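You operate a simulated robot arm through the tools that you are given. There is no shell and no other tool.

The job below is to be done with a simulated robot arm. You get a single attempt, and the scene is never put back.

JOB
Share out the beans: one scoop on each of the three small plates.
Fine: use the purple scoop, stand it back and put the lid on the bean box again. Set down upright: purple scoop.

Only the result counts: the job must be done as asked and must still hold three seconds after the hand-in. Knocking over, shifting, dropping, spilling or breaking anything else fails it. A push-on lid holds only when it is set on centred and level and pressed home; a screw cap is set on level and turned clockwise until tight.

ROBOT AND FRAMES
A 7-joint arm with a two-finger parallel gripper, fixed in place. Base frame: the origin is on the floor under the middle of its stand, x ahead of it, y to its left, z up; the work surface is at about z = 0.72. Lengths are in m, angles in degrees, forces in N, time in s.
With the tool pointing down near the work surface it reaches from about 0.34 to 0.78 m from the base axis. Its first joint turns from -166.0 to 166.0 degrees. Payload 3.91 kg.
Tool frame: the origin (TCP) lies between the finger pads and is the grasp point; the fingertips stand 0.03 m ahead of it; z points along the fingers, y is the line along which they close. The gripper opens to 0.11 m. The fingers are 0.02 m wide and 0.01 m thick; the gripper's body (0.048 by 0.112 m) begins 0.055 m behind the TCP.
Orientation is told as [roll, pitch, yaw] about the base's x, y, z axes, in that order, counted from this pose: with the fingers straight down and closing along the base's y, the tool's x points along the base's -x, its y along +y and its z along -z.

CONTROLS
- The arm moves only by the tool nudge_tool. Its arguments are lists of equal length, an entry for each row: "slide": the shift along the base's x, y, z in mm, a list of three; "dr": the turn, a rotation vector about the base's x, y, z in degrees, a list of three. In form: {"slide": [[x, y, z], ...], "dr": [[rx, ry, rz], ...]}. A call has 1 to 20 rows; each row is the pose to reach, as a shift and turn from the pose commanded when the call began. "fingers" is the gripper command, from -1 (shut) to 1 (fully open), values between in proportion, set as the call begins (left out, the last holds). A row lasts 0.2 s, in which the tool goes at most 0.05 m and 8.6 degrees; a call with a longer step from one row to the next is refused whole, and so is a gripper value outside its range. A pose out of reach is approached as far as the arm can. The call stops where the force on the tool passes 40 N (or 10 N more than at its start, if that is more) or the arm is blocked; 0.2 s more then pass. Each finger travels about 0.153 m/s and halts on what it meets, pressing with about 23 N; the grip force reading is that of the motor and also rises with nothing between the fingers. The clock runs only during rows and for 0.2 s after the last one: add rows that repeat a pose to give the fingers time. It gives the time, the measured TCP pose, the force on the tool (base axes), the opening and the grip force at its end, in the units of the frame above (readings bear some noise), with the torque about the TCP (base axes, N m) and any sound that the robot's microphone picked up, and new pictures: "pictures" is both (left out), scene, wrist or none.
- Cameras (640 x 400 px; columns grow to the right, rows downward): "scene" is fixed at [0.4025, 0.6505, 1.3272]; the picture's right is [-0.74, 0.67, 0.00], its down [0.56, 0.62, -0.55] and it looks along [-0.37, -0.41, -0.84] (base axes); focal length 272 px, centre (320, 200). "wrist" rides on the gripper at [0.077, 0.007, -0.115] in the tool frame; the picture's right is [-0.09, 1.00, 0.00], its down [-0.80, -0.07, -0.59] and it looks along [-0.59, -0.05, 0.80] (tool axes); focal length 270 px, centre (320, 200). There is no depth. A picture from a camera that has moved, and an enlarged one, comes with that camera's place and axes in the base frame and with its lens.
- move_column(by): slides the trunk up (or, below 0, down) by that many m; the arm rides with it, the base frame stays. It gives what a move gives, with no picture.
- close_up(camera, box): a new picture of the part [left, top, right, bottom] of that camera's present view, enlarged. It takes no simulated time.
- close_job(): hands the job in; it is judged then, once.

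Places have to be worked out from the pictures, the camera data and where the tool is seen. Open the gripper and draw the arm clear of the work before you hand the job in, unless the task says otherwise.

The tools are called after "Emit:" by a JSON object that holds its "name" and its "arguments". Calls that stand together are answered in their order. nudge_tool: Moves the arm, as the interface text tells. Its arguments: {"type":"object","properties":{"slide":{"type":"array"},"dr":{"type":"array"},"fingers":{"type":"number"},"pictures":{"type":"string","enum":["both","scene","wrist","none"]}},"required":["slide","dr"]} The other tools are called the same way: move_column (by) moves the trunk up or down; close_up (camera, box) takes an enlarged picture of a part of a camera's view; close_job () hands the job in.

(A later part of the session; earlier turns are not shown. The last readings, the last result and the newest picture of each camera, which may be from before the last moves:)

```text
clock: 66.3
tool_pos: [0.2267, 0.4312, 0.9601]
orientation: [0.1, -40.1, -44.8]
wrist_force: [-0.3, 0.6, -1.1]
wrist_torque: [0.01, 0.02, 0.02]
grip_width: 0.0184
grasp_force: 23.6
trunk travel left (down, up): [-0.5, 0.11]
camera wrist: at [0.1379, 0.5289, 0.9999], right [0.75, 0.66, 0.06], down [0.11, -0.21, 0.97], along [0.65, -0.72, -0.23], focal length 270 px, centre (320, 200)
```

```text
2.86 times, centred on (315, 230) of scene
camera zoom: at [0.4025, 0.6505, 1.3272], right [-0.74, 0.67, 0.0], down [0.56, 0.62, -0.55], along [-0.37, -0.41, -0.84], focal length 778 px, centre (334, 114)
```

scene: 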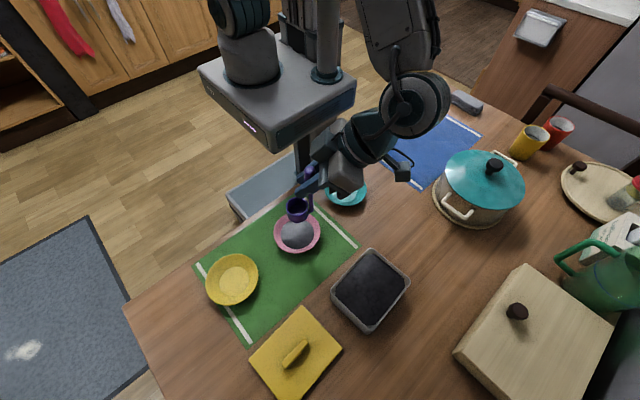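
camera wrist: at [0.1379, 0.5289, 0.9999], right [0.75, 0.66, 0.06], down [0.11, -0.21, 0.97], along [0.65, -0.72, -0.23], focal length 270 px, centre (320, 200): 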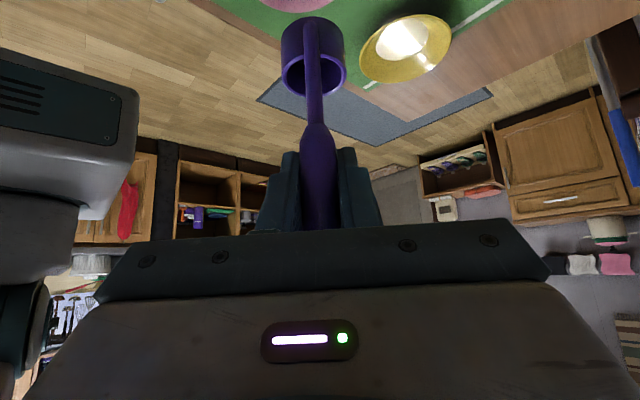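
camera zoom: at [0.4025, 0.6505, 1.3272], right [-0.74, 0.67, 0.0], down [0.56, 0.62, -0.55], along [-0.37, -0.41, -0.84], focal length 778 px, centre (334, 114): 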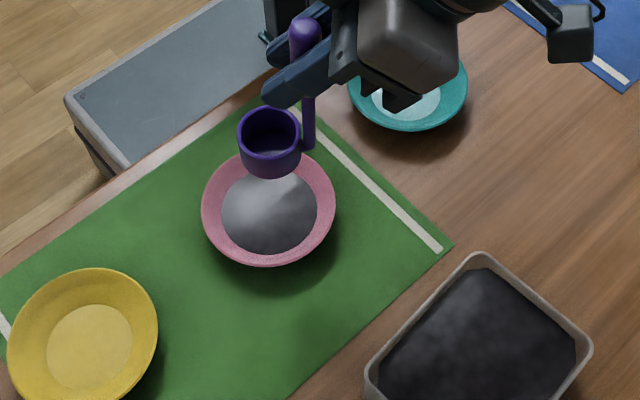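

The pink plate holds a tidy heap and the scoop is empty. I return over the box for the second scoop.

Emit:
{"name": "nudge_tool", "arguments": {"slide": [[-1, 15, 5], [-2, 38, 10], [-3, 62, 12], [-5, 88, 12], [-7, 114, 12], [-9, 140, 12], [-11, 160, 12], [-12, 170, 12], [-12, 170, 12]], "dr": [[0, 0, 4], [0, 0, 10], [0, 0, 17], [0, 0, 24], [0, 0, 31], [0, 0, 38], [0, 0, 44], [0, 0, 48.1], [0, 0, 48.1]]}}

Emit:
{"name": "close_up", "arguments": {"camera": "scene", "box": [320, 220, 440, 340]}}

```text
clock: 68.3
tool_pos: [0.2147, 0.5989, 0.9744]
orientation: [-0.1, -40.0, 3.5]
wrist_force: [-0.2, -0.2, -0.2]
wrist_torque: [-0.01, 0.01, -0.03]
grip_width: 0.0181
grasp_force: 23.2
trunk travel left (down, up): [-0.5, 0.11]
camera wrist: at [0.0823, 0.5992, 1.0133], right [0.01, 1.0, 0.06], down [0.23, -0.06, 0.97], along [0.97, 0.0, -0.23], focal length 270 px, centre (320, 200)
```

scene: 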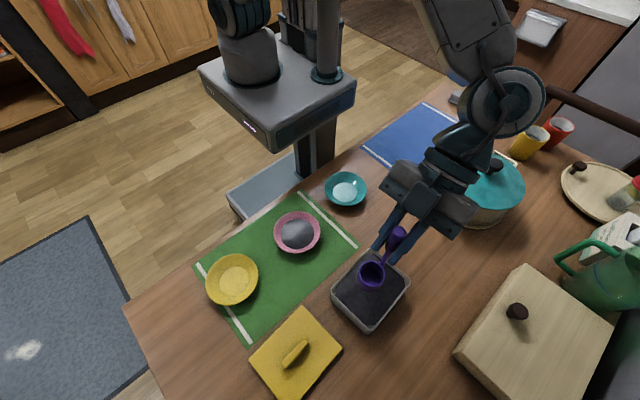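
wrist: 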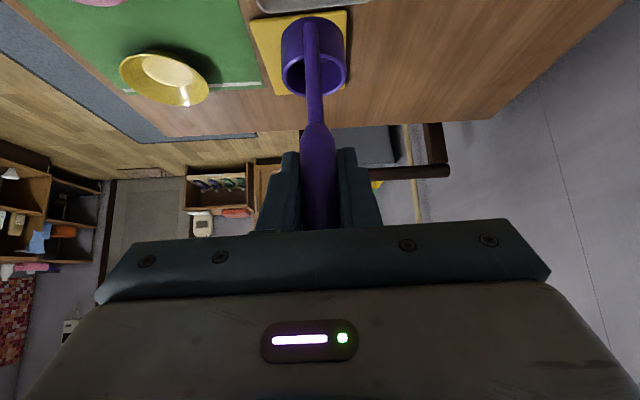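

```text
3.33 times, centred on (380, 280) of scene
camera zoom: at [0.4025, 0.6505, 1.3272], right [-0.74, 0.67, 0.0], down [0.56, 0.62, -0.55], along [-0.37, -0.41, -0.84], focal length 908 px, centre (120, -67)
```

zoom: 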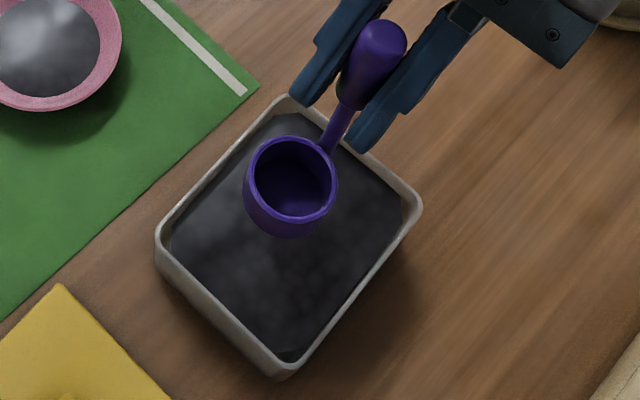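

The cup is empty and back over the box. I repeat the tilt to 50° above the -x half of the beans, then go down into them, a touch deeper than before.

Emit:
{"name": "nudge_tool", "arguments": {"slide": [[6, 1, 0], [12, 2, 0], [18, 3, -5], [24, 4, -15], [30, 5, -30], [36, 6, -48], [40, 6, -66], [40, 6, -66]], "dr": [[-0.43, 7.13, 0], [-0.86, 14.26, 0], [-1.29, 21.4, 0], [-1.72, 28.5, 0], [-2.15, 35.65, 0], [-2.58, 42.8, 0], [-3.0, 49.9, 0], [-3.0, 49.9, 0]], "pictures": "wrist"}}

Emit:
{"name": "nudge_tool", "arguments": {"slide": [[0, 0, -20], [0, 0, -35], [0, 0, -45], [0, 0, -54], [0, 0, -61], [0, 0, -67], [0, 0, -67]], "dr": [[0, 0, 0], [0, 0, 0], [0, 0, 0], [0, 0, 0], [0, 0, 0], [0, 0, 0], [0, 0, 0]], "pictures": "wrist"}}

```text
clock: 70.1
tool_pos: [0.257, 0.6069, 0.9075]
orientation: [-0.2, 10.0, 3.4]
wrist_force: [-0.1, -0.5, -0.9]
wrist_torque: [-0.03, -0.02, 0.01]
grip_width: 0.0182
grasp_force: 23.3
trunk travel left (down, up): [-0.5, 0.11]
camera wrist: at [0.2004, 0.6106, 1.0341], right [0.03, 1.0, -0.02], down [0.89, -0.02, 0.45], along [0.45, -0.03, -0.89], focal length 270 px, centre (320, 200)
```

wrist: 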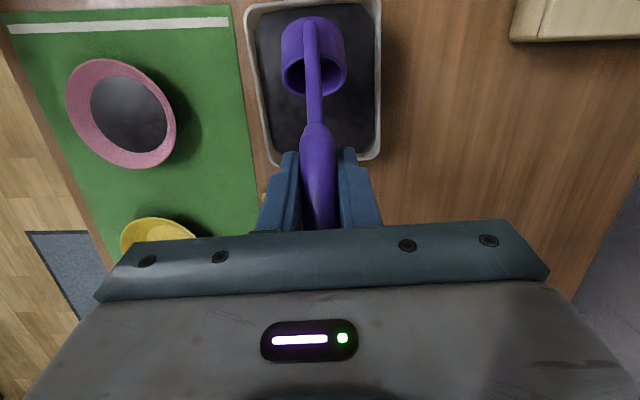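

```text
clock: 71.7
tool_pos: [0.2538, 0.6069, 0.8398]
orientation: [-0.2, 10.0, 3.3]
wrist_force: [-1.1, -1.0, -0.9]
wrist_torque: [0.0, -0.07, -0.03]
grip_width: 0.0181
grasp_force: 23.1
trunk travel left (down, up): [-0.5, 0.11]
camera wrist: at [0.198, 0.6113, 0.9663], right [0.03, 1.0, -0.02], down [0.89, -0.02, 0.45], along [0.45, -0.03, -0.89], focal length 270 px, centre (320, 200)
```

wrist: 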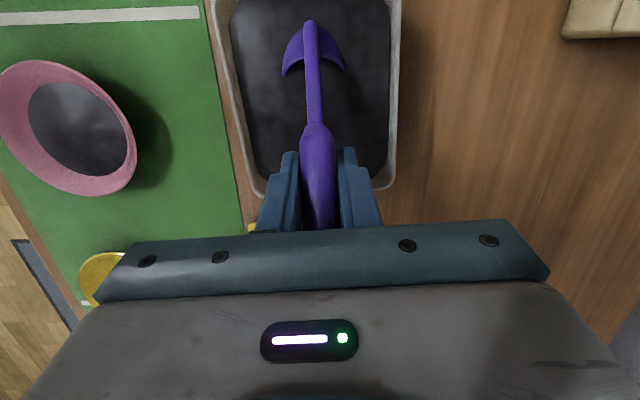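

The mouth is deeper this time and there is no contact force. I sweep and roll back to upright, then lift.

Emit:
{"name": "nudge_tool", "arguments": {"slide": [[3, 0, 4], [0, 0, 8], [-2, 0, 11], [-5, 0, 12.5], [-9, 0, 13], [-12.5, 0, 13], [-17, 0, 12], [-22, 0, 9.5], [-28, 0, 6.5], [-32, 0, 4], [-32, 0, 4], [-32, 0, 4]], "dr": [[0.3, -5, 0], [0.6, -10, 0], [0.9, -15, 0], [1.2, -20, 0], [1.5, -25, 0], [1.8, -30, 0], [2.1, -35, 0], [2.4, -40, 0], [2.7, -45, 0], [3.0, -49.9, 0], [3.0, -49.9, 0], [3.0, -49.9, 0]], "pictures": "none"}}

Emit:
{"name": "nudge_tool", "arguments": {"slide": [[0, 0, 3], [0, 0, 8], [0, 0, 15], [0, 0, 25], [0, 0, 37], [0, 0, 50], [0, 0, 65], [0, 0, 80], [0, 0, 88], [0, 0, 88]], "dr": [[0, 0, 0], [0, 0, 0], [0, 0, 0], [0, 0, 0], [0, 0, 0], [0, 0, 0], [0, 0, 0], [0, 0, 0], [0, 0, 0], [0, 0, 0]]}}

Emit:
{"name": "close_up", "arguments": {"camera": "scene", "box": [320, 220, 440, 340]}}

```text
clock: 74.3
tool_pos: [0.223, 0.6066, 0.8448]
orientation: [-0.1, -40.1, 3.4]
wrist_force: [-0.2, -0.1, -1.2]
wrist_torque: [0.0, 0.05, -0.01]
grip_width: 0.0183
grasp_force: 22.9
trunk travel left (down, up): [-0.5, 0.11]
```

```text
clock: 76.5
tool_pos: [0.2215, 0.6054, 0.9334]
orientation: [-0.1, -40.1, 3.3]
wrist_force: [0.6, 1.6, -1.6]
wrist_torque: [0.02, 0.04, -0.02]
grip_width: 0.0183
grasp_force: 23.1
trunk travel left (down, up): [-0.5, 0.11]
camera wrist: at [0.0896, 0.6052, 0.9712], right [0.01, 1.0, 0.06], down [0.23, -0.06, 0.97], along [0.97, 0.0, -0.23], focal length 270 px, centre (320, 200)
```

scene: 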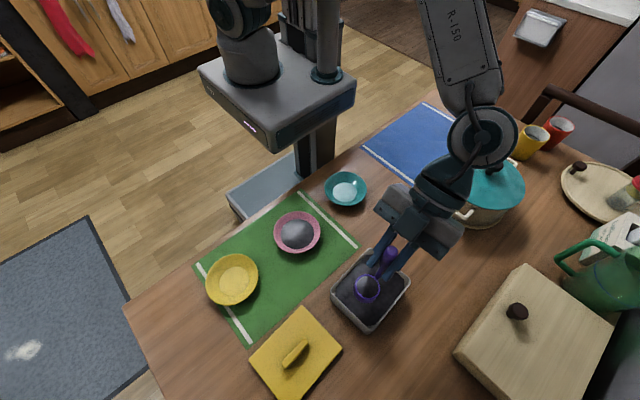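
wrist: 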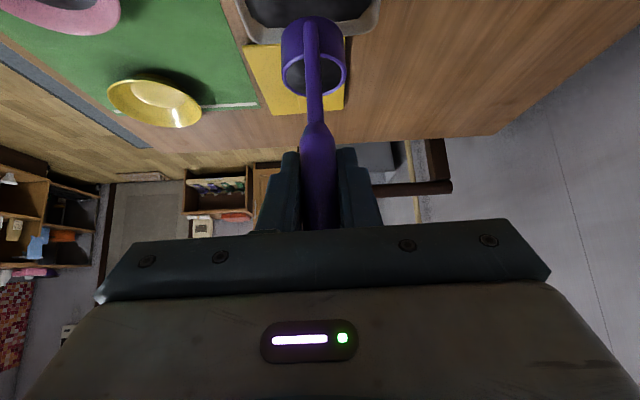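

```text
3.33 times, centred on (380, 280) of scene
camera zoom: at [0.4025, 0.6505, 1.3272], right [-0.74, 0.67, 0.0], down [0.56, 0.62, -0.55], along [-0.37, -0.41, -0.84], focal length 908 px, centre (120, -67)
```

zoom: 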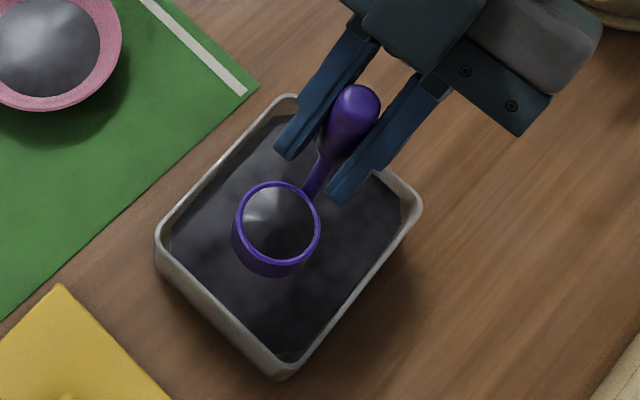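

The second scoop is full. I carry it level to the yellow plate, turning to yaw -45 on the way.

Emit:
{"name": "nudge_tool", "arguments": {"slide": [[8, -8, 0], [22, -24, 2], [37, -41, 2], [52, -58, 2], [68, -75, 2], [84, -93, 2], [100, -111, 2], [116, -129, 2], [131, -146, 2], [146, -163, 0], [158, -176, -2], [166, -185, -2], [168, -187, -2], [168, -187, -2]], "dr": [[0, 0, -2], [0, 0, -6], [0, 0, -10], [0, 0, -14], [0, 0, -18], [0, 0, -22], [0, 0, -26], [0, 0, -31], [0, 0, -36], [0, 0, -41], [0, 0, -45], [0, 0, -48], [0, 0, -48.3], [0, 0, -48.3]]}}

Emit:
{"name": "close_up", "arguments": {"camera": "scene", "box": [170, 200, 340, 340]}}

```text
clock: 79.5
tool_pos: [0.3905, 0.4196, 0.9318]
orientation: [-0.1, -40.2, -45.1]
wrist_force: [-0.5, -0.1, -0.6]
wrist_torque: [-0.04, 0.0, -0.01]
grip_width: 0.0185
grasp_force: 22.9
trunk travel left (down, up): [-0.5, 0.11]
camera wrist: at [0.3021, 0.5178, 0.969], right [0.75, 0.66, 0.06], down [0.11, -0.21, 0.97], along [0.65, -0.72, -0.23], focal length 270 px, centre (320, 200)
```

scene: 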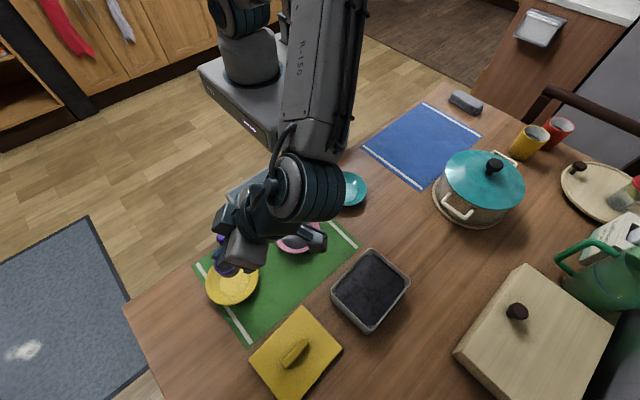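
wrist: 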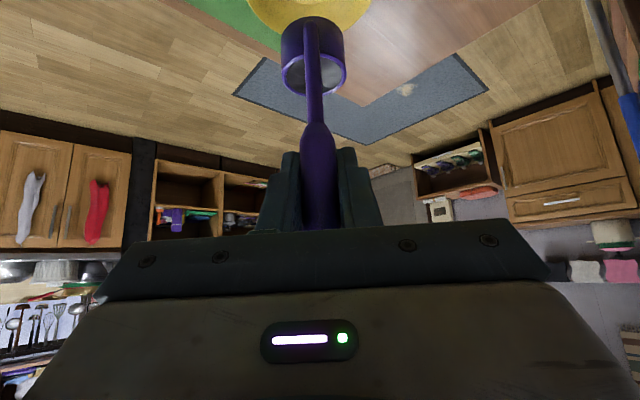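

```text
2.86 times, centred on (255, 270) of scene
camera zoom: at [0.4025, 0.6505, 1.3272], right [-0.74, 0.67, 0.0], down [0.56, 0.62, -0.55], along [-0.37, -0.41, -0.84], focal length 778 px, centre (506, 0)
```

zoom: 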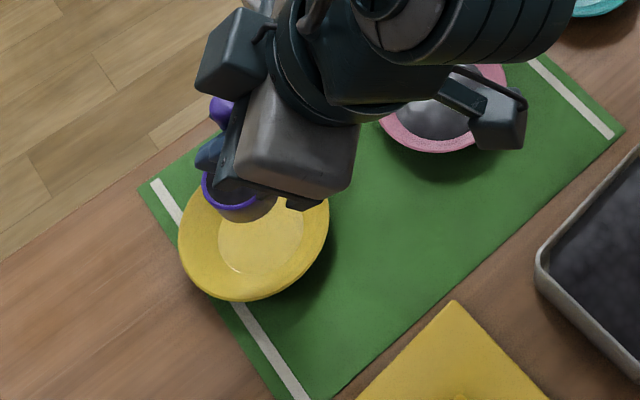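

The scoop is over the yellow plate as planned. I lower to pour height and tilt, keeping the lip over the plate's middle.

Emit:
{"name": "nudge_tool", "arguments": {"slide": [[0, 0, -12], [-1, -1, -25], [-1, -1, -32], [-1, -1, -32]], "dr": [[0, 0, 0], [0, 0, 0], [0, 0, 0], [0, 0, 0]], "pictures": "none"}}

Emit:
{"name": "nudge_tool", "arguments": {"slide": [[8.6, -8.6, -4], [17.7, -17.7, -8], [27.1, -27, -12], [36.5, -36.4, -16], [46, -45.9, -20], [46, -45.9, -20]], "dr": [[5.65, 5.66, 0], [11.3, 11.33, 0], [16.9, 17.0, 0], [22.6, 22.66, 0], [28.24, 28.3, 0], [28.24, 28.3, 0]], "pictures": "scene"}}

Emit:
{"name": "close_up", "arguments": {"camera": "scene", "box": [150, 200, 320, 340]}}

```text
clock: 80.5
tool_pos: [0.3903, 0.4188, 0.8971]
orientation: [-0.2, -40.0, -45.1]
wrist_force: [0.0, -0.1, -0.3]
wrist_torque: [0.01, 0.02, -0.01]
grip_width: 0.0182
grasp_force: 22.9
trunk travel left (down, up): [-0.5, 0.11]
```

```text
clock: 81.9
tool_pos: [0.4358, 0.3706, 0.8777]
orientation: [-0.2, 0.1, -44.9]
wrist_force: [0.9, -0.6, -0.8]
wrist_torque: [-0.01, 0.0, -0.03]
grip_width: 0.0183
grasp_force: 22.7
trunk travel left (down, up): [-0.5, 0.11]
```

scene: 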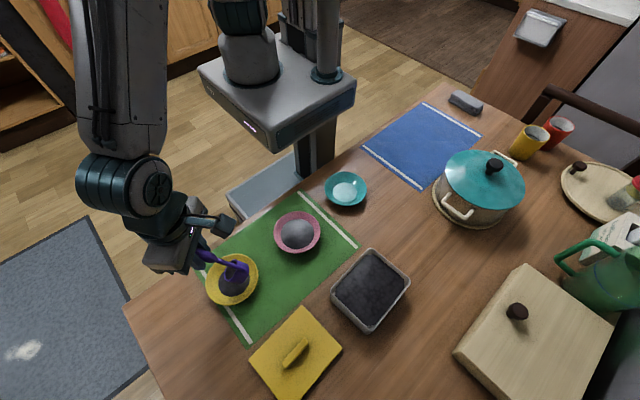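

```text
2.86 times, centred on (235, 270) of scene
camera zoom: at [0.4025, 0.6505, 1.3272], right [-0.74, 0.67, 0.0], down [0.56, 0.62, -0.55], along [-0.37, -0.41, -0.84], focal length 778 px, centre (563, 0)
```

zoom: 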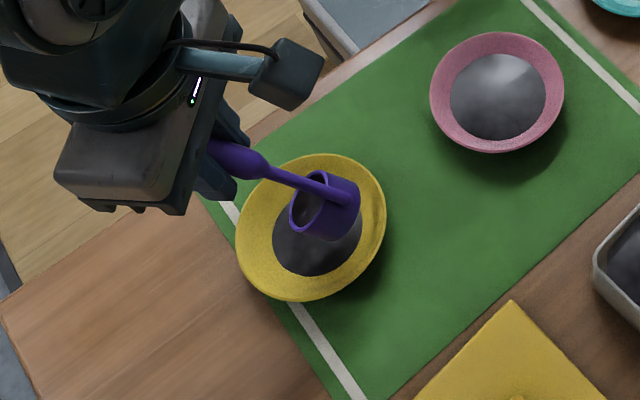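

The beans are landing centrally in the yellow plate. I finish the tilt to drain the cup.

Emit:
{"name": "nudge_tool", "arguments": {"slide": [[9.2, -9.2, -6], [17.9, -17.9, -12], [26.1, -26, -19], [33.6, -33.5, -27], [40, -39.9, -37], [45.5, -45.4, -48], [49.9, -49.7, -60], [52, -52, -68], [52, -52, -68], [52, -52, -68], [52, -52, -68]], "dr": [[5.65, 5.66, 0], [11.3, 11.33, 0], [16.9, 17.0, 0], [22.6, 22.66, 0], [28.24, 28.3, 0], [33.9, 34.0, 0], [39.5, 39.65, 0], [45.2, 45.3, 0], [49.5, 49.6, 0], [49.5, 49.6, 0], [49.5, 49.6, 0]], "pictures": "scene"}}

Emit:
{"name": "close_up", "arguments": {"camera": "scene", "box": [150, 200, 320, 340]}}

```text
clock: 84.3
tool_pos: [0.4876, 0.3202, 0.8105]
orientation: [-0.2, 69.9, -45.1]
wrist_force: [-0.1, -0.2, -0.8]
wrist_torque: [-0.03, -0.06, 0.01]
grip_width: 0.018
grasp_force: 23.2
trunk travel left (down, up): [-0.5, 0.11]
```

scene: 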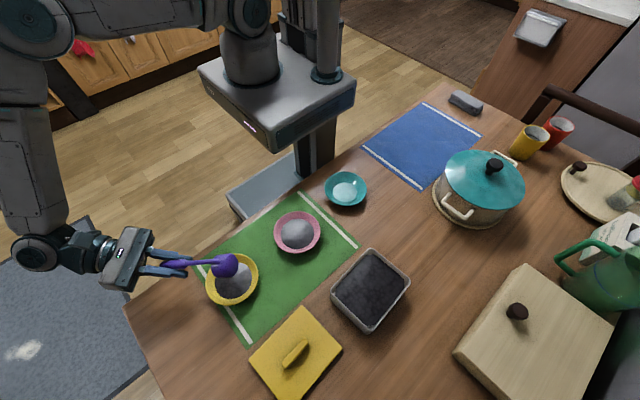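

```text
2.86 times, centred on (235, 270) of scene
camera zoom: at [0.4025, 0.6505, 1.3272], right [-0.74, 0.67, 0.0], down [0.56, 0.62, -0.55], along [-0.37, -0.41, -0.84], focal length 778 px, centre (563, 0)
```

zoom: 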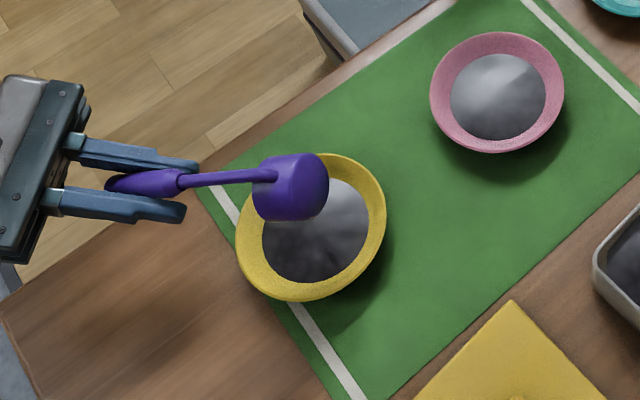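

The yellow plate is served cleanly. I raise and level the empty scoop.

Emit:
{"name": "nudge_tool", "arguments": {"slide": [[0, 0, 20], [-3, 3, 42], [-8, 8, 65], [-15, 15, 85], [-23, 23, 105], [-32, 32, 120], [-42, 42, 135], [-52, 52, 142], [-63, 63, 148], [-74, 74, 150], [-85, 85, 150], [-95, 96, 150], [-103, 105, 150], [-108, 110, 150], [-108, 110, 150]], "dr": [[-5.65, -5.66, 0], [-11.3, -11.33, 0], [-16.9, -17.0, 0], [-22.6, -22.66, 0], [-28.24, -28.3, 0], [-33.9, -34.0, 0], [-39.5, -39.65, 0], [-45.2, -45.3, 0], [-50.8, -51.0, 0], [-56.5, -56.6, 0], [-62.1, -62.3, 0], [-67.8, -68.0, 0], [-73.4, -73.6, 0], [-77.7, -77.9, 0], [-77.7, -77.9, 0]], "pictures": "scene"}}

Emit:
{"name": "nudge_tool", "arguments": {"slide": [[-8, 10, 5], [-25, 28, 8], [-43, 46, 12], [-61, 64, 12], [-79, 82, 12], [-97, 100, 12], [-115, 118, 12], [-132, 136, 12], [-148, 154, 12], [-160, 168, 12], [-165, 172, 12], [-165, 172, 12]], "dr": [[0, 0, 3], [0, 0, 8], [0, 0, 13], [0, 0, 18], [0, 0, 23], [0, 0, 28], [0, 0, 33], [0, 0, 38], [0, 0, 43], [0, 0, 47], [0, 0, 48.4], [0, 0, 48.4]]}}

Emit:
{"name": "close_up", "arguments": {"camera": "scene", "box": [320, 220, 440, 340]}}

```text
clock: 87.5
tool_pos: [0.3787, 0.4302, 0.96]
orientation: [-0.1, -40.1, -45.1]
wrist_force: [0.6, 0.5, -1.2]
wrist_torque: [0.0, 0.0, 0.03]
grip_width: 0.0183
grasp_force: 23.0
trunk travel left (down, up): [-0.5, 0.11]
```

scene: 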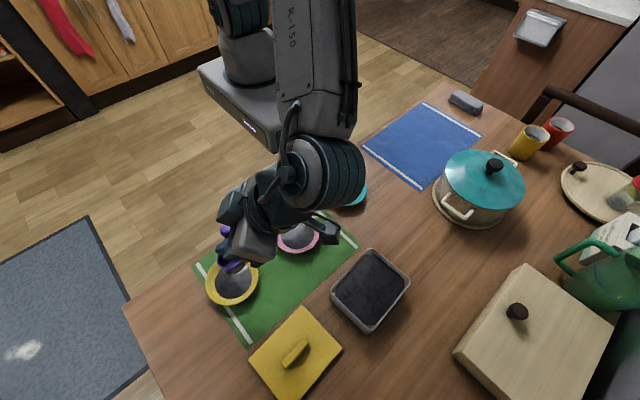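

```text
clock: 90.1
tool_pos: [0.2139, 0.6021, 0.9712]
orientation: [-0.1, -40.1, 3.5]
wrist_force: [0.2, 0.3, -0.4]
wrist_torque: [0.02, 0.0, -0.02]
grip_width: 0.0183
grasp_force: 23.6
trunk travel left (down, up): [-0.5, 0.11]
camera wrist: at [0.0814, 0.6025, 1.0115], right [0.01, 1.0, 0.06], down [0.23, -0.06, 0.97], along [0.97, 0.0, -0.23], focal length 270 px, centre (320, 200)
```

scene: 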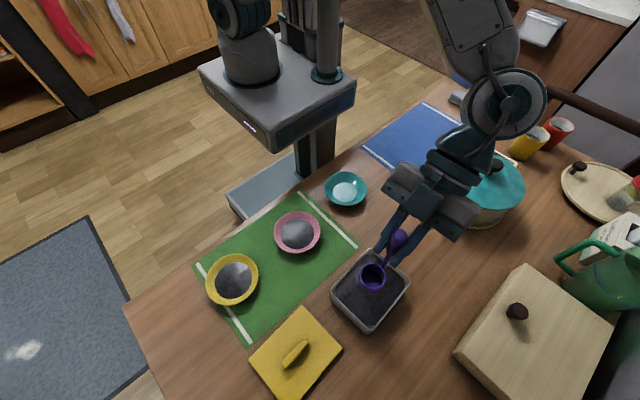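
wrist: 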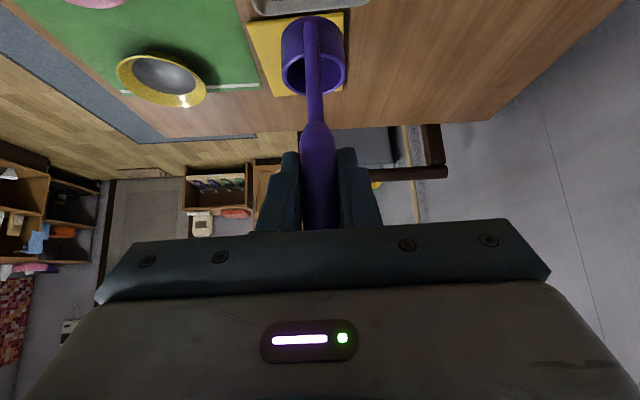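

```text
3.33 times, centred on (380, 280) of scene
camera zoom: at [0.4025, 0.6505, 1.3272], right [-0.74, 0.67, 0.0], down [0.56, 0.62, -0.55], along [-0.37, -0.41, -0.84], focal length 908 px, centre (120, -67)
```

zoom: 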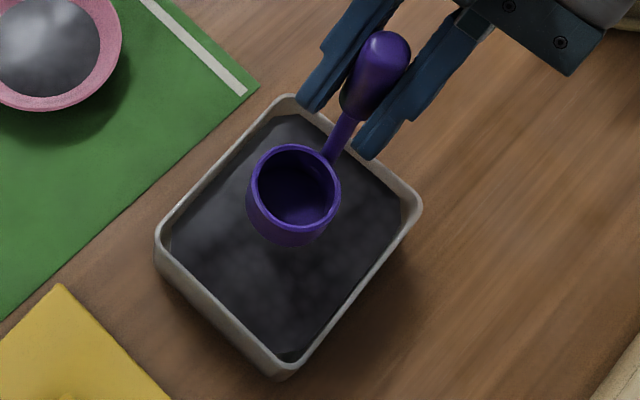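

Third scoop: the same tilt and dig, about 2 mm deeper still.

Emit:
{"name": "nudge_tool", "arguments": {"slide": [[6, 0, 0], [12, 1, 0], [18, 1, -5], [24, 2, -15], [30, 2, -30], [36, 3, -48], [40, 3, -63], [40, 3, -63]], "dr": [[-0.43, 7.13, 0], [-0.86, 14.26, 0], [-1.29, 21.4, 0], [-1.72, 28.5, 0], [-2.15, 35.65, 0], [-2.58, 42.8, 0], [-3.0, 49.9, 0], [-3.0, 49.9, 0]], "pictures": "wrist"}}

Emit:
{"name": "nudge_tool", "arguments": {"slide": [[0, 0, -20], [0, 0, -35], [0, 0, -45], [0, 0, -54], [0, 0, -62], [0, 0, -70], [0, 0, -70]], "dr": [[0, 0, 0], [0, 0, 0], [0, 0, 0], [0, 0, 0], [0, 0, 0], [0, 0, 0], [0, 0, 0]], "pictures": "wrist"}}

```text
clock: 91.9
tool_pos: [0.252, 0.607, 0.9072]
orientation: [-0.1, 10.1, 3.4]
wrist_force: [0.7, -1.1, -0.3]
wrist_torque: [0.03, -0.05, -0.01]
grip_width: 0.0184
grasp_force: 22.5
trunk travel left (down, up): [-0.5, 0.11]
camera wrist: at [0.1965, 0.6098, 1.0345], right [0.03, 1.0, -0.02], down [0.9, -0.02, 0.45], along [0.44, -0.03, -0.9], focal length 270 px, centre (320, 200)
```

wrist: 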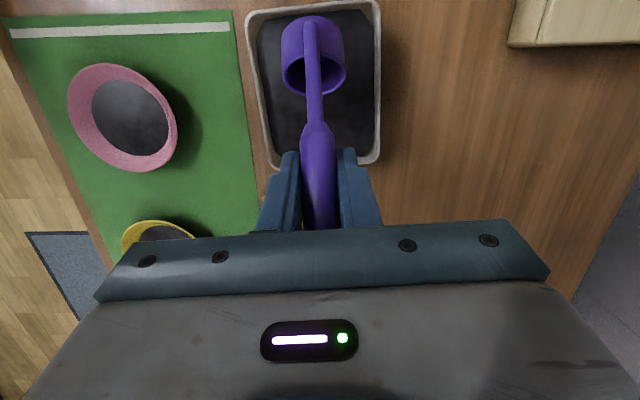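

```text
clock: 93.5
tool_pos: [0.2547, 0.6049, 0.8396]
orientation: [-0.1, 9.9, 3.3]
wrist_force: [0.0, 0.7, -0.5]
wrist_torque: [-0.01, -0.04, 0.01]
grip_width: 0.0183
grasp_force: 22.8
trunk travel left (down, up): [-0.5, 0.11]
camera wrist: at [0.1981, 0.6099, 0.9663], right [0.03, 1.0, -0.02], down [0.89, -0.02, 0.45], along [0.45, -0.03, -0.89], focal length 270 px, centre (320, 200)
```

wrist: 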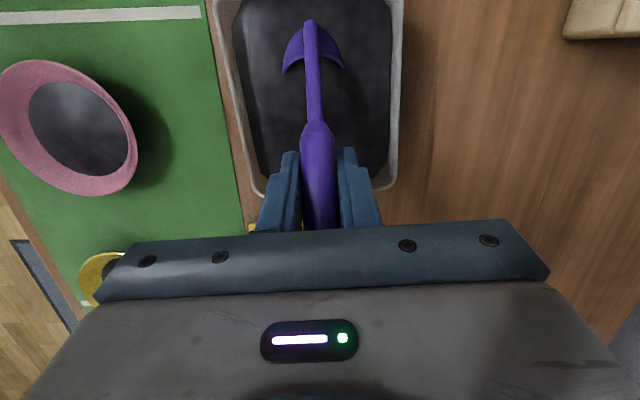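

The waterline on the cup matches the second dig. I sweep, roll upright and lift.

Emit:
{"name": "nudge_tool", "arguments": {"slide": [[3, 0, 4], [0, 0, 8], [-2, 0, 11], [-5, 0, 12.5], [-9, 0, 13], [-12.5, 0, 13], [-17, 0, 12], [-22, 0, 9.5], [-28, 0, 6.5], [-32, 0, 4], [-32, 0, 4], [-32, 0, 4]], "dr": [[0.3, -5, 0], [0.6, -10, 0], [0.9, -15, 0], [1.2, -20, 0], [1.5, -25, 0], [1.8, -30, 0], [2.1, -35, 0], [2.4, -40, 0], [2.7, -45, 0], [3.0, -49.9, 0], [3.0, -49.9, 0], [3.0, -49.9, 0]], "pictures": "none"}}

Emit:
{"name": "nudge_tool", "arguments": {"slide": [[0, 0, 3], [0, 0, 8], [0, 0, 15], [0, 0, 25], [0, 0, 37], [0, 0, 50], [0, 0, 65], [0, 0, 80], [0, 0, 90], [0, 0, 90]], "dr": [[0, 0, 0], [0, 0, 0], [0, 0, 0], [0, 0, 0], [0, 0, 0], [0, 0, 0], [0, 0, 0], [0, 0, 0], [0, 0, 0], [0, 0, 0]]}}

Emit:
{"name": "close_up", "arguments": {"camera": "scene", "box": [320, 220, 440, 340]}}

```text
clock: 96.1
tool_pos: [0.2234, 0.6057, 0.8421]
orientation: [0.0, -40.0, 3.4]
wrist_force: [-0.4, 0.8, 4.4]
wrist_torque: [0.01, 0.06, 0.01]
grip_width: 0.0186
grasp_force: 22.9
trunk travel left (down, up): [-0.5, 0.11]
```

```text
clock: 98.3
tool_pos: [0.2238, 0.6035, 0.9342]
orientation: [-0.1, -40.0, 3.4]
wrist_force: [-0.5, 0.5, -1.5]
wrist_torque: [-0.04, 0.01, -0.01]
grip_width: 0.0183
grasp_force: 22.9
trunk travel left (down, up): [-0.5, 0.11]
camera wrist: at [0.091, 0.6042, 0.9729], right [0.01, 1.0, 0.05], down [0.23, -0.06, 0.97], along [0.97, 0.0, -0.24], focal length 270 px, centre (320, 200)
```

scene: 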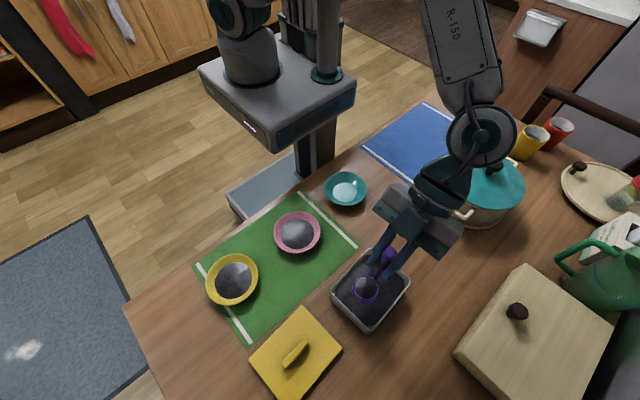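
wrist: 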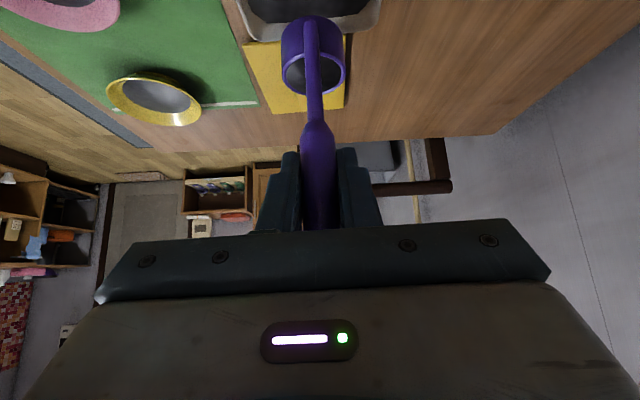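

```text
3.33 times, centred on (380, 280) of scene
camera zoom: at [0.4025, 0.6505, 1.3272], right [-0.74, 0.67, 0.0], down [0.56, 0.62, -0.55], along [-0.37, -0.41, -0.84], focal length 908 px, centre (120, -67)
```

zoom: 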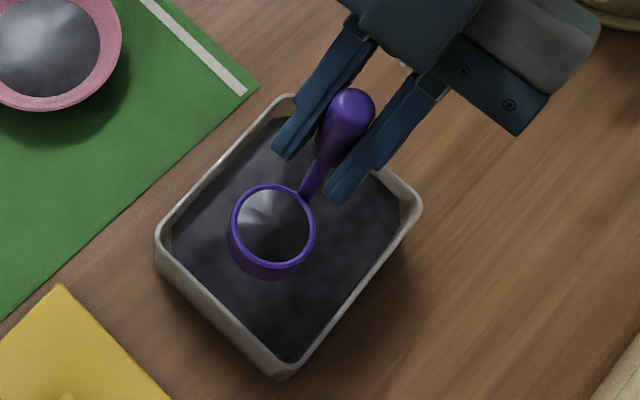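

The third scoop is full. For the cyan plate I will use yaw ≈ -22. I first carry it level to a waypoint at (0.06, 0.47) to make sure the arm is not blocked.

Emit:
{"name": "nudge_tool", "arguments": {"slide": [[-6, -5, 3], [-18, -15, 8], [-34, -28, 12], [-51, -41, 16], [-68, -55, 16], [-85, -69, 16], [-102, -83, 16], [-119, -97, 16], [-136, -110, 16], [-150, -122, 16], [-160, -130, 16], [-164, -133, 16], [-164, -133, 16]], "dr": [[0, 0, -1], [0, 0, -3], [0, 0, -5], [0, 0, -8], [0, 0, -10], [0, 0, -13], [0, 0, -15], [0, 0, -18], [0, 0, -20], [0, 0, -23], [0, 0, -25], [0, 0, -25.4], [0, 0, -25.4]]}}

Emit:
{"name": "close_up", "arguments": {"camera": "scene", "box": [290, 120, 460, 260]}}

```text
clock: 100.4
tool_pos: [0.1642, 0.4868, 0.9442]
orientation: [-0.7, -40.8, -25.1]
wrist_force: [-0.1, 0.5, -0.8]
wrist_torque: [0.02, 0.01, -0.03]
grip_width: 0.0185
grasp_force: 23.1
trunk travel left (down, up): [-0.5, 0.11]
stopped in row 10: the arm was blocked; the commanded pose is now the measured one
camera wrist: at [0.0469, 0.5504, 0.9806], right [0.49, 0.87, 0.05], down [0.17, -0.15, 0.97], along [0.86, -0.47, -0.22], focal length 270 px, centre (320, 200)
```

scene: 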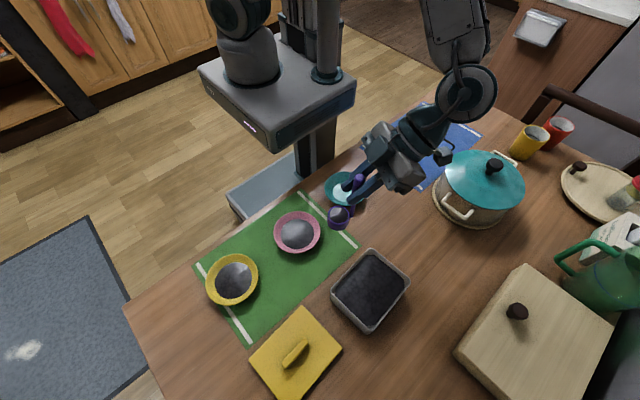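
wrist: 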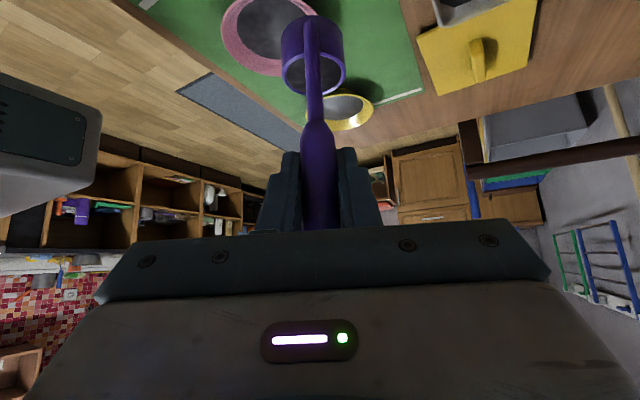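

```text
2.86 times, centred on (375, 190) of scene
camera zoom: at [0.4025, 0.6505, 1.3272], right [-0.74, 0.67, 0.0], down [0.56, 0.62, -0.55], along [-0.37, -0.41, -0.84], focal length 778 px, centre (163, 229)
```

zoom: 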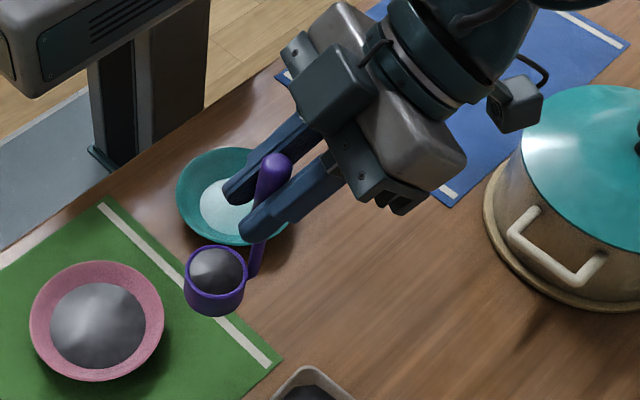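

The arm was blocked again at (0.164, 0.487) with no tool force, so one of its links probably met the mast; the scoop is still full and level. I back off in +x, turn to yaw -45 (where it moved freely) and fix the small tilt error.

Emit:
{"name": "nudge_tool", "arguments": {"slide": [[10, -3, 3], [22, -8, 8], [34, -14, 12], [42, -20, 14], [46, -28, 14], [48, -34, 14], [48, -34, 14]], "dr": [[0, 0, -1], [0.3, 0.4, -4], [0.6, 0.8, -8], [0.6, 0.8, -12], [0.6, 0.8, -16], [0.6, 0.8, -20], [0.6, 0.8, -20]]}}

```text
clock: 102.0
tool_pos: [0.2107, 0.4522, 0.9553]
orientation: [-0.7, -39.9, -45.0]
wrist_force: [0.4, 0.2, -1.1]
wrist_torque: [-0.02, 0.0, -0.02]
grip_width: 0.0185
grasp_force: 23.3
trunk travel left (down, up): [-0.5, 0.11]
camera wrist: at [0.1231, 0.5525, 0.9963], right [0.76, 0.65, 0.05], down [0.12, -0.21, 0.97], along [0.64, -0.73, -0.24], focal length 270 px, centre (320, 200)
```

scene: 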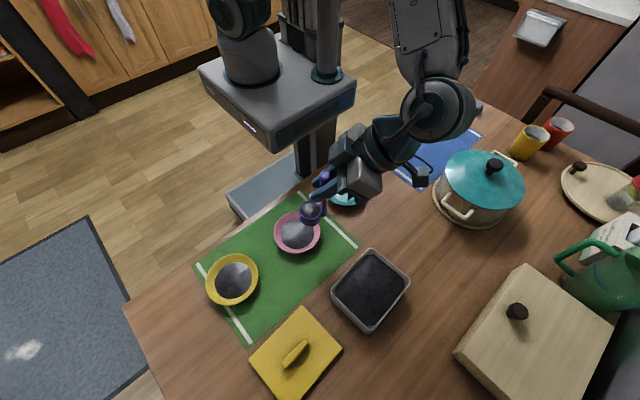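
wrist: 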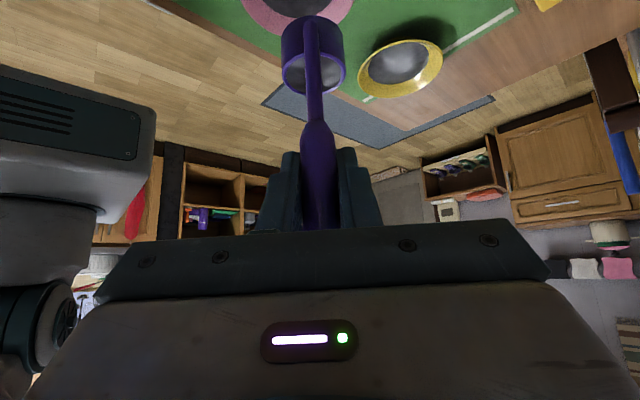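

This pose is free. I try shifting in -x slowly at this yaw to see how far it goes.

Emit:
{"name": "nudge_tool", "arguments": {"slide": [[-8, 0, 0], [-20, 0, 0], [-32, -2, 0], [-44, -4, 0], [-56, -6, 0], [-68, -8, 0], [-80, -10, 0], [-92, -12, 0], [-104, -14, 0], [-104, -14, 0]], "dr": [[0, 0, 0], [0, 0, 0], [0, 0, 0], [0, 0, 0], [0, 0, 0], [0, 0, 0], [0, 0, 0], [0, 0, 0], [0, 0, 0], [0, 0, 0]]}}

```text
clock: 104.2
tool_pos: [0.1072, 0.4401, 0.9589]
orientation: [-0.7, -39.9, -45.0]
wrist_force: [-0.3, 0.2, -0.7]
wrist_torque: [0.03, 0.01, 0.02]
grip_width: 0.0186
grasp_force: 22.8
trunk travel left (down, up): [-0.5, 0.11]
camera wrist: at [0.019, 0.5399, 0.9978], right [0.76, 0.65, 0.05], down [0.12, -0.21, 0.97], along [0.64, -0.73, -0.24], focal length 270 px, centre (320, 200)
```

scene: 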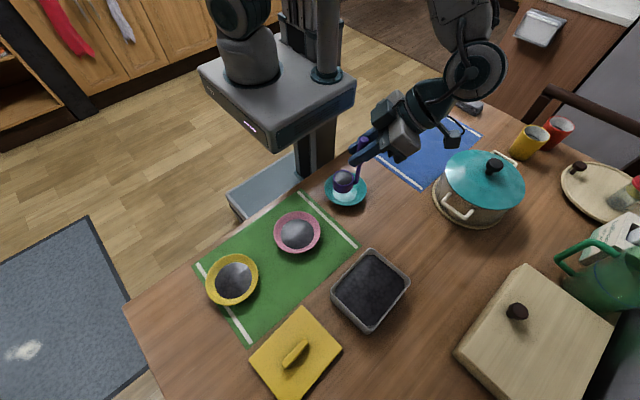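
wrist: 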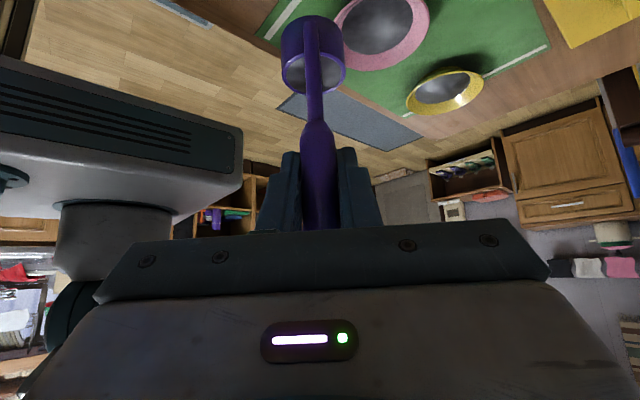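

It moved freely to (0.107, 0.440). I continue towards the start point over the cyan plate at (0.04, 0.4125).

Emit:
{"name": "nudge_tool", "arguments": {"slide": [[-8, -3, 0], [-20, -8, 0], [-32, -13, -2], [-44, -18, -4], [-56, -23, -6], [-64, -27, -8], [-67, -28, -10], [-67, -28, -10]], "dr": [[0, 0, 0], [0, 0, 0], [0, 0, 0], [0, 0, 0], [0, 0, 0], [0, 0, 0], [0, 0, 0], [0, 0, 0]]}}

Emit:
{"name": "close_up", "arguments": {"camera": "scene", "box": [290, 120, 430, 240]}}

```text
clock: 106.2
tool_pos: [0.0734, 0.4103, 0.9429]
orientation: [-0.7, -40.6, -49.5]
wrist_force: [-0.1, -0.3, -0.6]
wrist_torque: [-0.01, 0.02, -0.02]
grip_width: 0.0183
grasp_force: 22.5
trunk travel left (down, up): [-0.5, 0.11]
stopped in row 8: the arm was blocked; the commanded pose is now the measured one
camera wrist: at [-0.0065, 0.5171, 0.9802], right [0.81, 0.59, 0.05], down [0.09, -0.21, 0.97], along [0.58, -0.78, -0.22], focal length 270 px, centre (320, 200)
```

scene: 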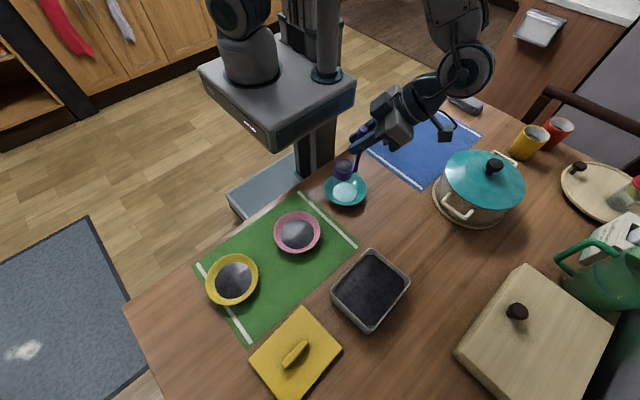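
wrist: 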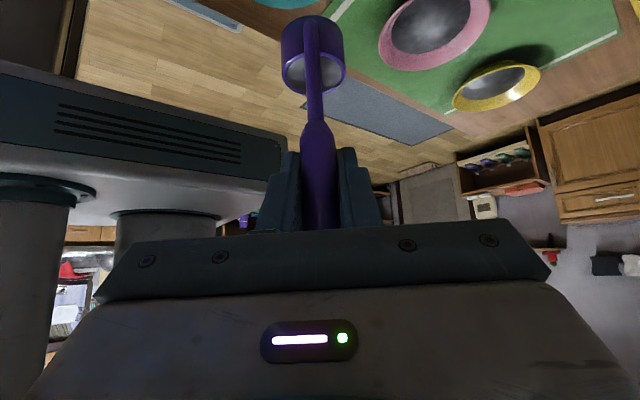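

```text
3.33 times, centred on (360, 180) of scene
camera zoom: at [0.4025, 0.6505, 1.3272], right [-0.74, 0.67, 0.0], down [0.56, 0.62, -0.55], along [-0.37, -0.41, -0.84], focal length 908 px, centre (187, 267)
```

zoom: 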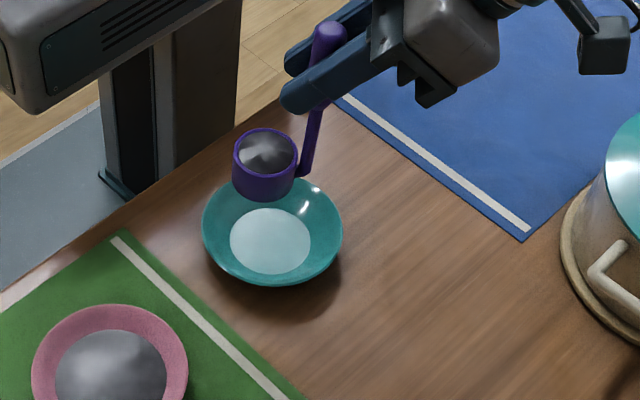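

The arm stopped at (0.073, 0.410), but the cup is already over the cyan plate, with its lip about 37 mm from the plate's centre and inside the rim. Tilting moves the hand away from the blocked side, so I lower and tilt to 40° from here, bringing the lip to the middle.

Emit:
{"name": "nudge_tool", "arguments": {"slide": [[2, -6.9, -18], [2.3, -13.6, -33], [3, -19.7, -48], [5.6, -27.8, -58], [13.3, -38, -63], [13.3, -38, -63]], "dr": [[6.08, 5.19, 0], [12.16, 10.38, 0], [18.24, 15.58, 0], [24.3, 20.8, 0], [30.4, 26.0, 0], [30.4, 26.0, 0]]}}

Emit:
{"name": "close_up", "arguments": {"camera": "scene", "box": [290, 120, 430, 240]}}

```text
clock: 107.6
tool_pos: [0.0861, 0.3727, 0.8796]
orientation: [-0.5, -0.6, -49.3]
wrist_force: [0.1, -0.4, -0.5]
wrist_torque: [0.0, 0.02, 0.01]
grip_width: 0.0184
grasp_force: 22.6
trunk travel left (down, up): [-0.5, 0.11]
camera wrist: at [0.0406, 0.4382, 0.9946], right [0.81, 0.58, -0.01], down [0.47, -0.65, 0.6], along [0.35, -0.49, -0.8], focal length 270 px, centre (320, 200)
```

scene: 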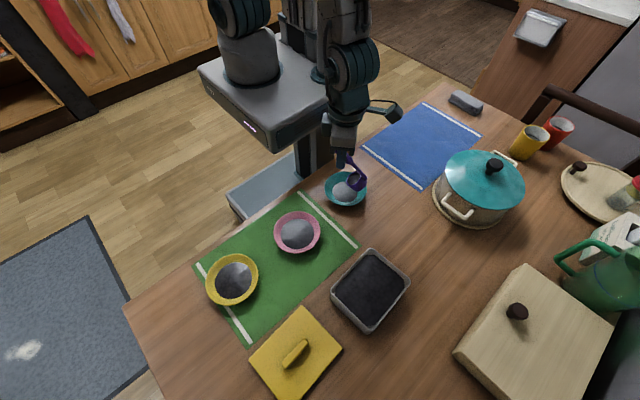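
wrist: 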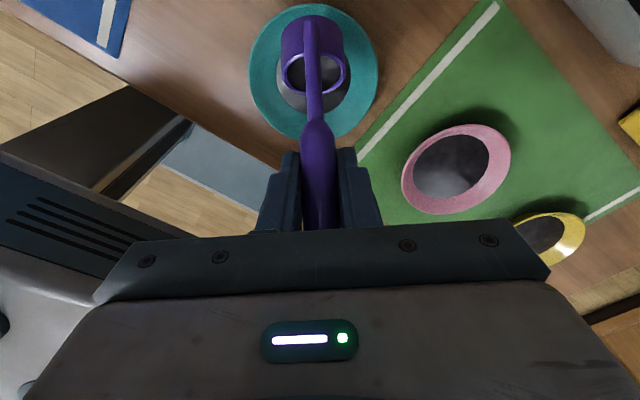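

```text
3.33 times, centred on (360, 180) of scene
camera zoom: at [0.4025, 0.6505, 1.3272], right [-0.74, 0.67, 0.0], down [0.56, 0.62, -0.55], along [-0.37, -0.41, -0.84], focal length 908 px, centre (187, 267)
```

zoom: 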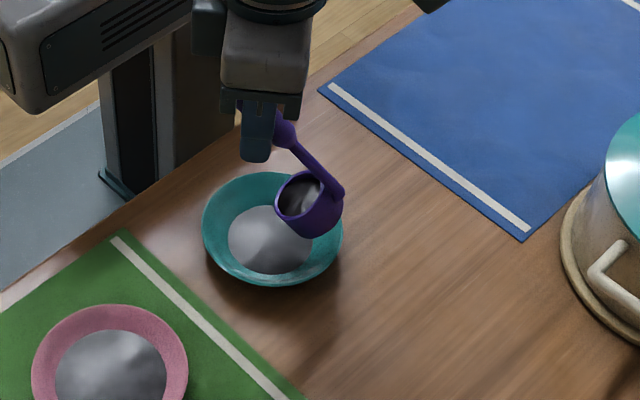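

Beans are falling onto the centre of the cyan plate, and the wrist view shows the cup right over it. I now yaw to -10 about the lip, so that the rest of the tilt swings the hand towards +x.

Emit:
{"name": "nudge_tool", "arguments": {"slide": [[1.9, 1.9, 0], [3.4, 3.9, 0], [4.6, 6.1, 0], [5.5, 8.4, 0], [6, 10.6, 0], [6, 10.6, 0]], "dr": [[0, 0, 8.3], [0, 0, 16.3], [0, 0, 24.3], [0, 0, 32.3], [0, 0, 39.3], [0, 0, 39.3]], "pictures": "wrist"}}

Emit:
{"name": "close_up", "arguments": {"camera": "scene", "box": [290, 120, 430, 240]}}

```text
clock: 109.0
tool_pos: [0.0915, 0.385, 0.8799]
orientation: [-0.7, -0.7, -9.9]
wrist_force: [0.2, 0.3, -0.4]
wrist_torque: [-0.02, 0.0, 0.02]
grip_width: 0.0184
grasp_force: 23.1
trunk travel left (down, up): [-0.5, 0.11]
camera wrist: at [0.016, 0.4059, 0.9945], right [0.26, 0.97, -0.01], down [0.77, -0.2, 0.6], along [0.58, -0.16, -0.8], focal length 270 px, centre (320, 200)
```

wrist: 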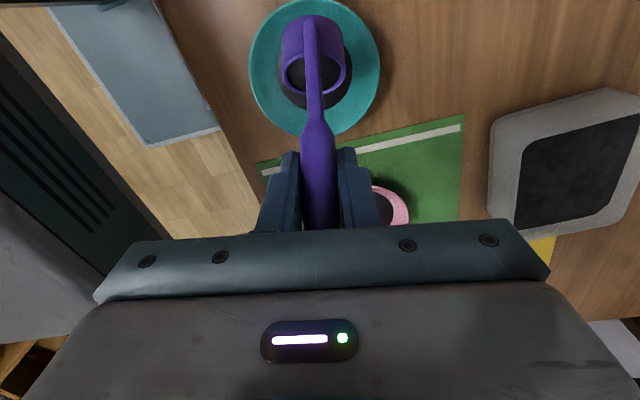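

```text
3.33 times, centred on (360, 180) of scene
camera zoom: at [0.4025, 0.6505, 1.3272], right [-0.74, 0.67, 0.0], down [0.56, 0.62, -0.55], along [-0.37, -0.41, -0.84], focal length 908 px, centre (187, 267)
```

zoom: 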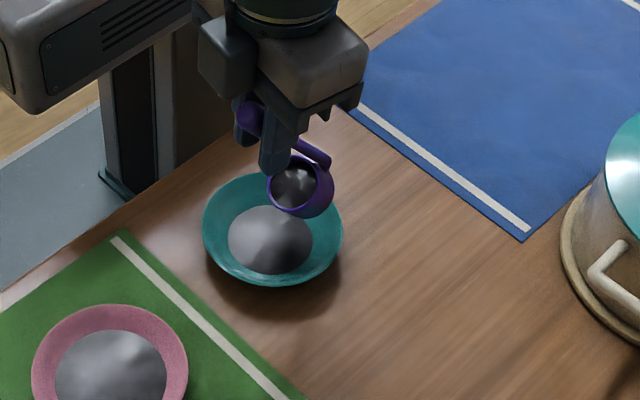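

The lip is still over the centre. I continue the tilt to about 104° to empty the cup, keeping the hand well above the pink plate.

Emit:
{"name": "nudge_tool", "arguments": {"slide": [[12.8, -2.2, -5], [24.9, -4.4, -10], [36.3, -6.3, -16], [46.7, -8.2, -23], [55.7, -9.7, -31], [63.3, -11, -40], [69.3, -12.1, -50], [73.8, -12.9, -60], [73.8, -12.9, -60], [73.8, -12.9, -60], [73.8, -12.9, -60]], "dr": [[1.38, 7.88, 0], [2.75, 15.76, 0], [4.13, 23.64, 0], [5.5, 31.5, 0], [6.88, 39.4, 0], [8.26, 47.3, 0], [9.63, 55.2, 0], [11.0, 63.0, 0], [11.0, 63.0, 0], [11.0, 63.0, 0], [11.0, 63.0, 0]]}}

Emit:
{"name": "close_up", "arguments": {"camera": "scene", "box": [290, 120, 430, 240]}}

```text
clock: 111.4
tool_pos: [0.1652, 0.3713, 0.8193]
orientation: [-0.7, 63.2, -10.1]
wrist_force: [-0.1, 0.3, -0.1]
wrist_torque: [0.0, -0.08, 0.0]
grip_width: 0.0185
grasp_force: 23.1
trunk travel left (down, up): [-0.5, 0.11]
camera wrist: at [0.2332, 0.3678, 0.9403], right [0.2, 0.98, -0.08], down [0.87, -0.22, -0.45], along [-0.46, 0.02, -0.89], focal length 270 px, centre (320, 200)
```

scene: 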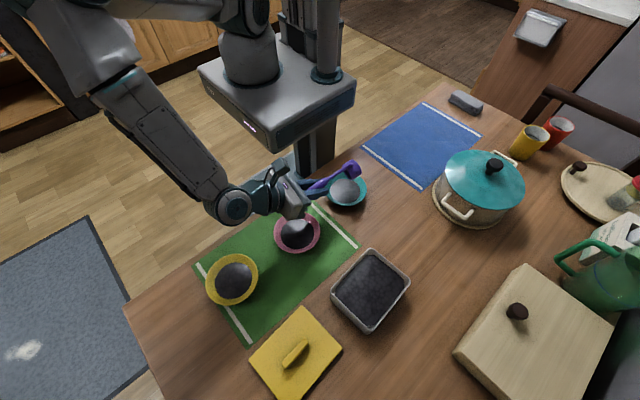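
wrist: 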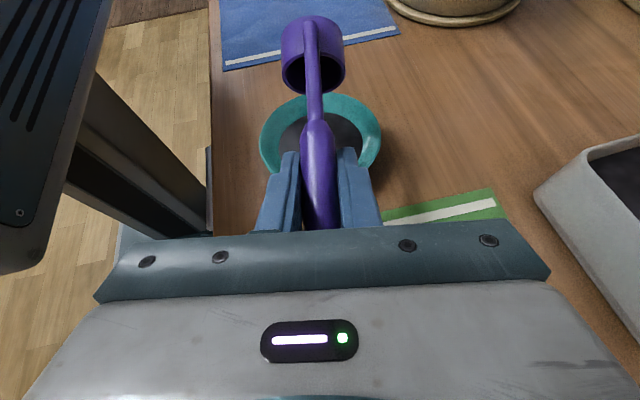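

```text
3.33 times, centred on (360, 180) of scene
camera zoom: at [0.4025, 0.6505, 1.3272], right [-0.74, 0.67, 0.0], down [0.56, 0.62, -0.55], along [-0.37, -0.41, -0.84], focal length 908 px, centre (187, 267)
```

zoom: 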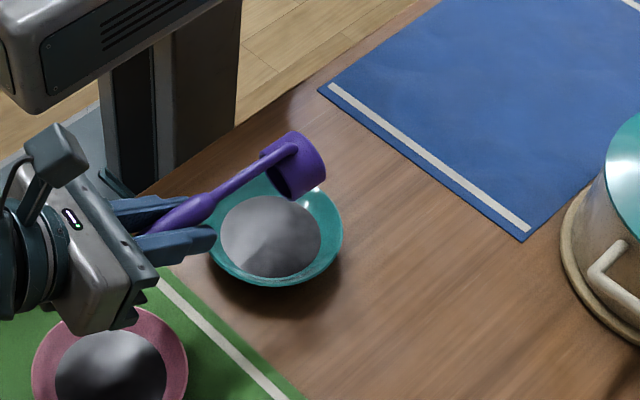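

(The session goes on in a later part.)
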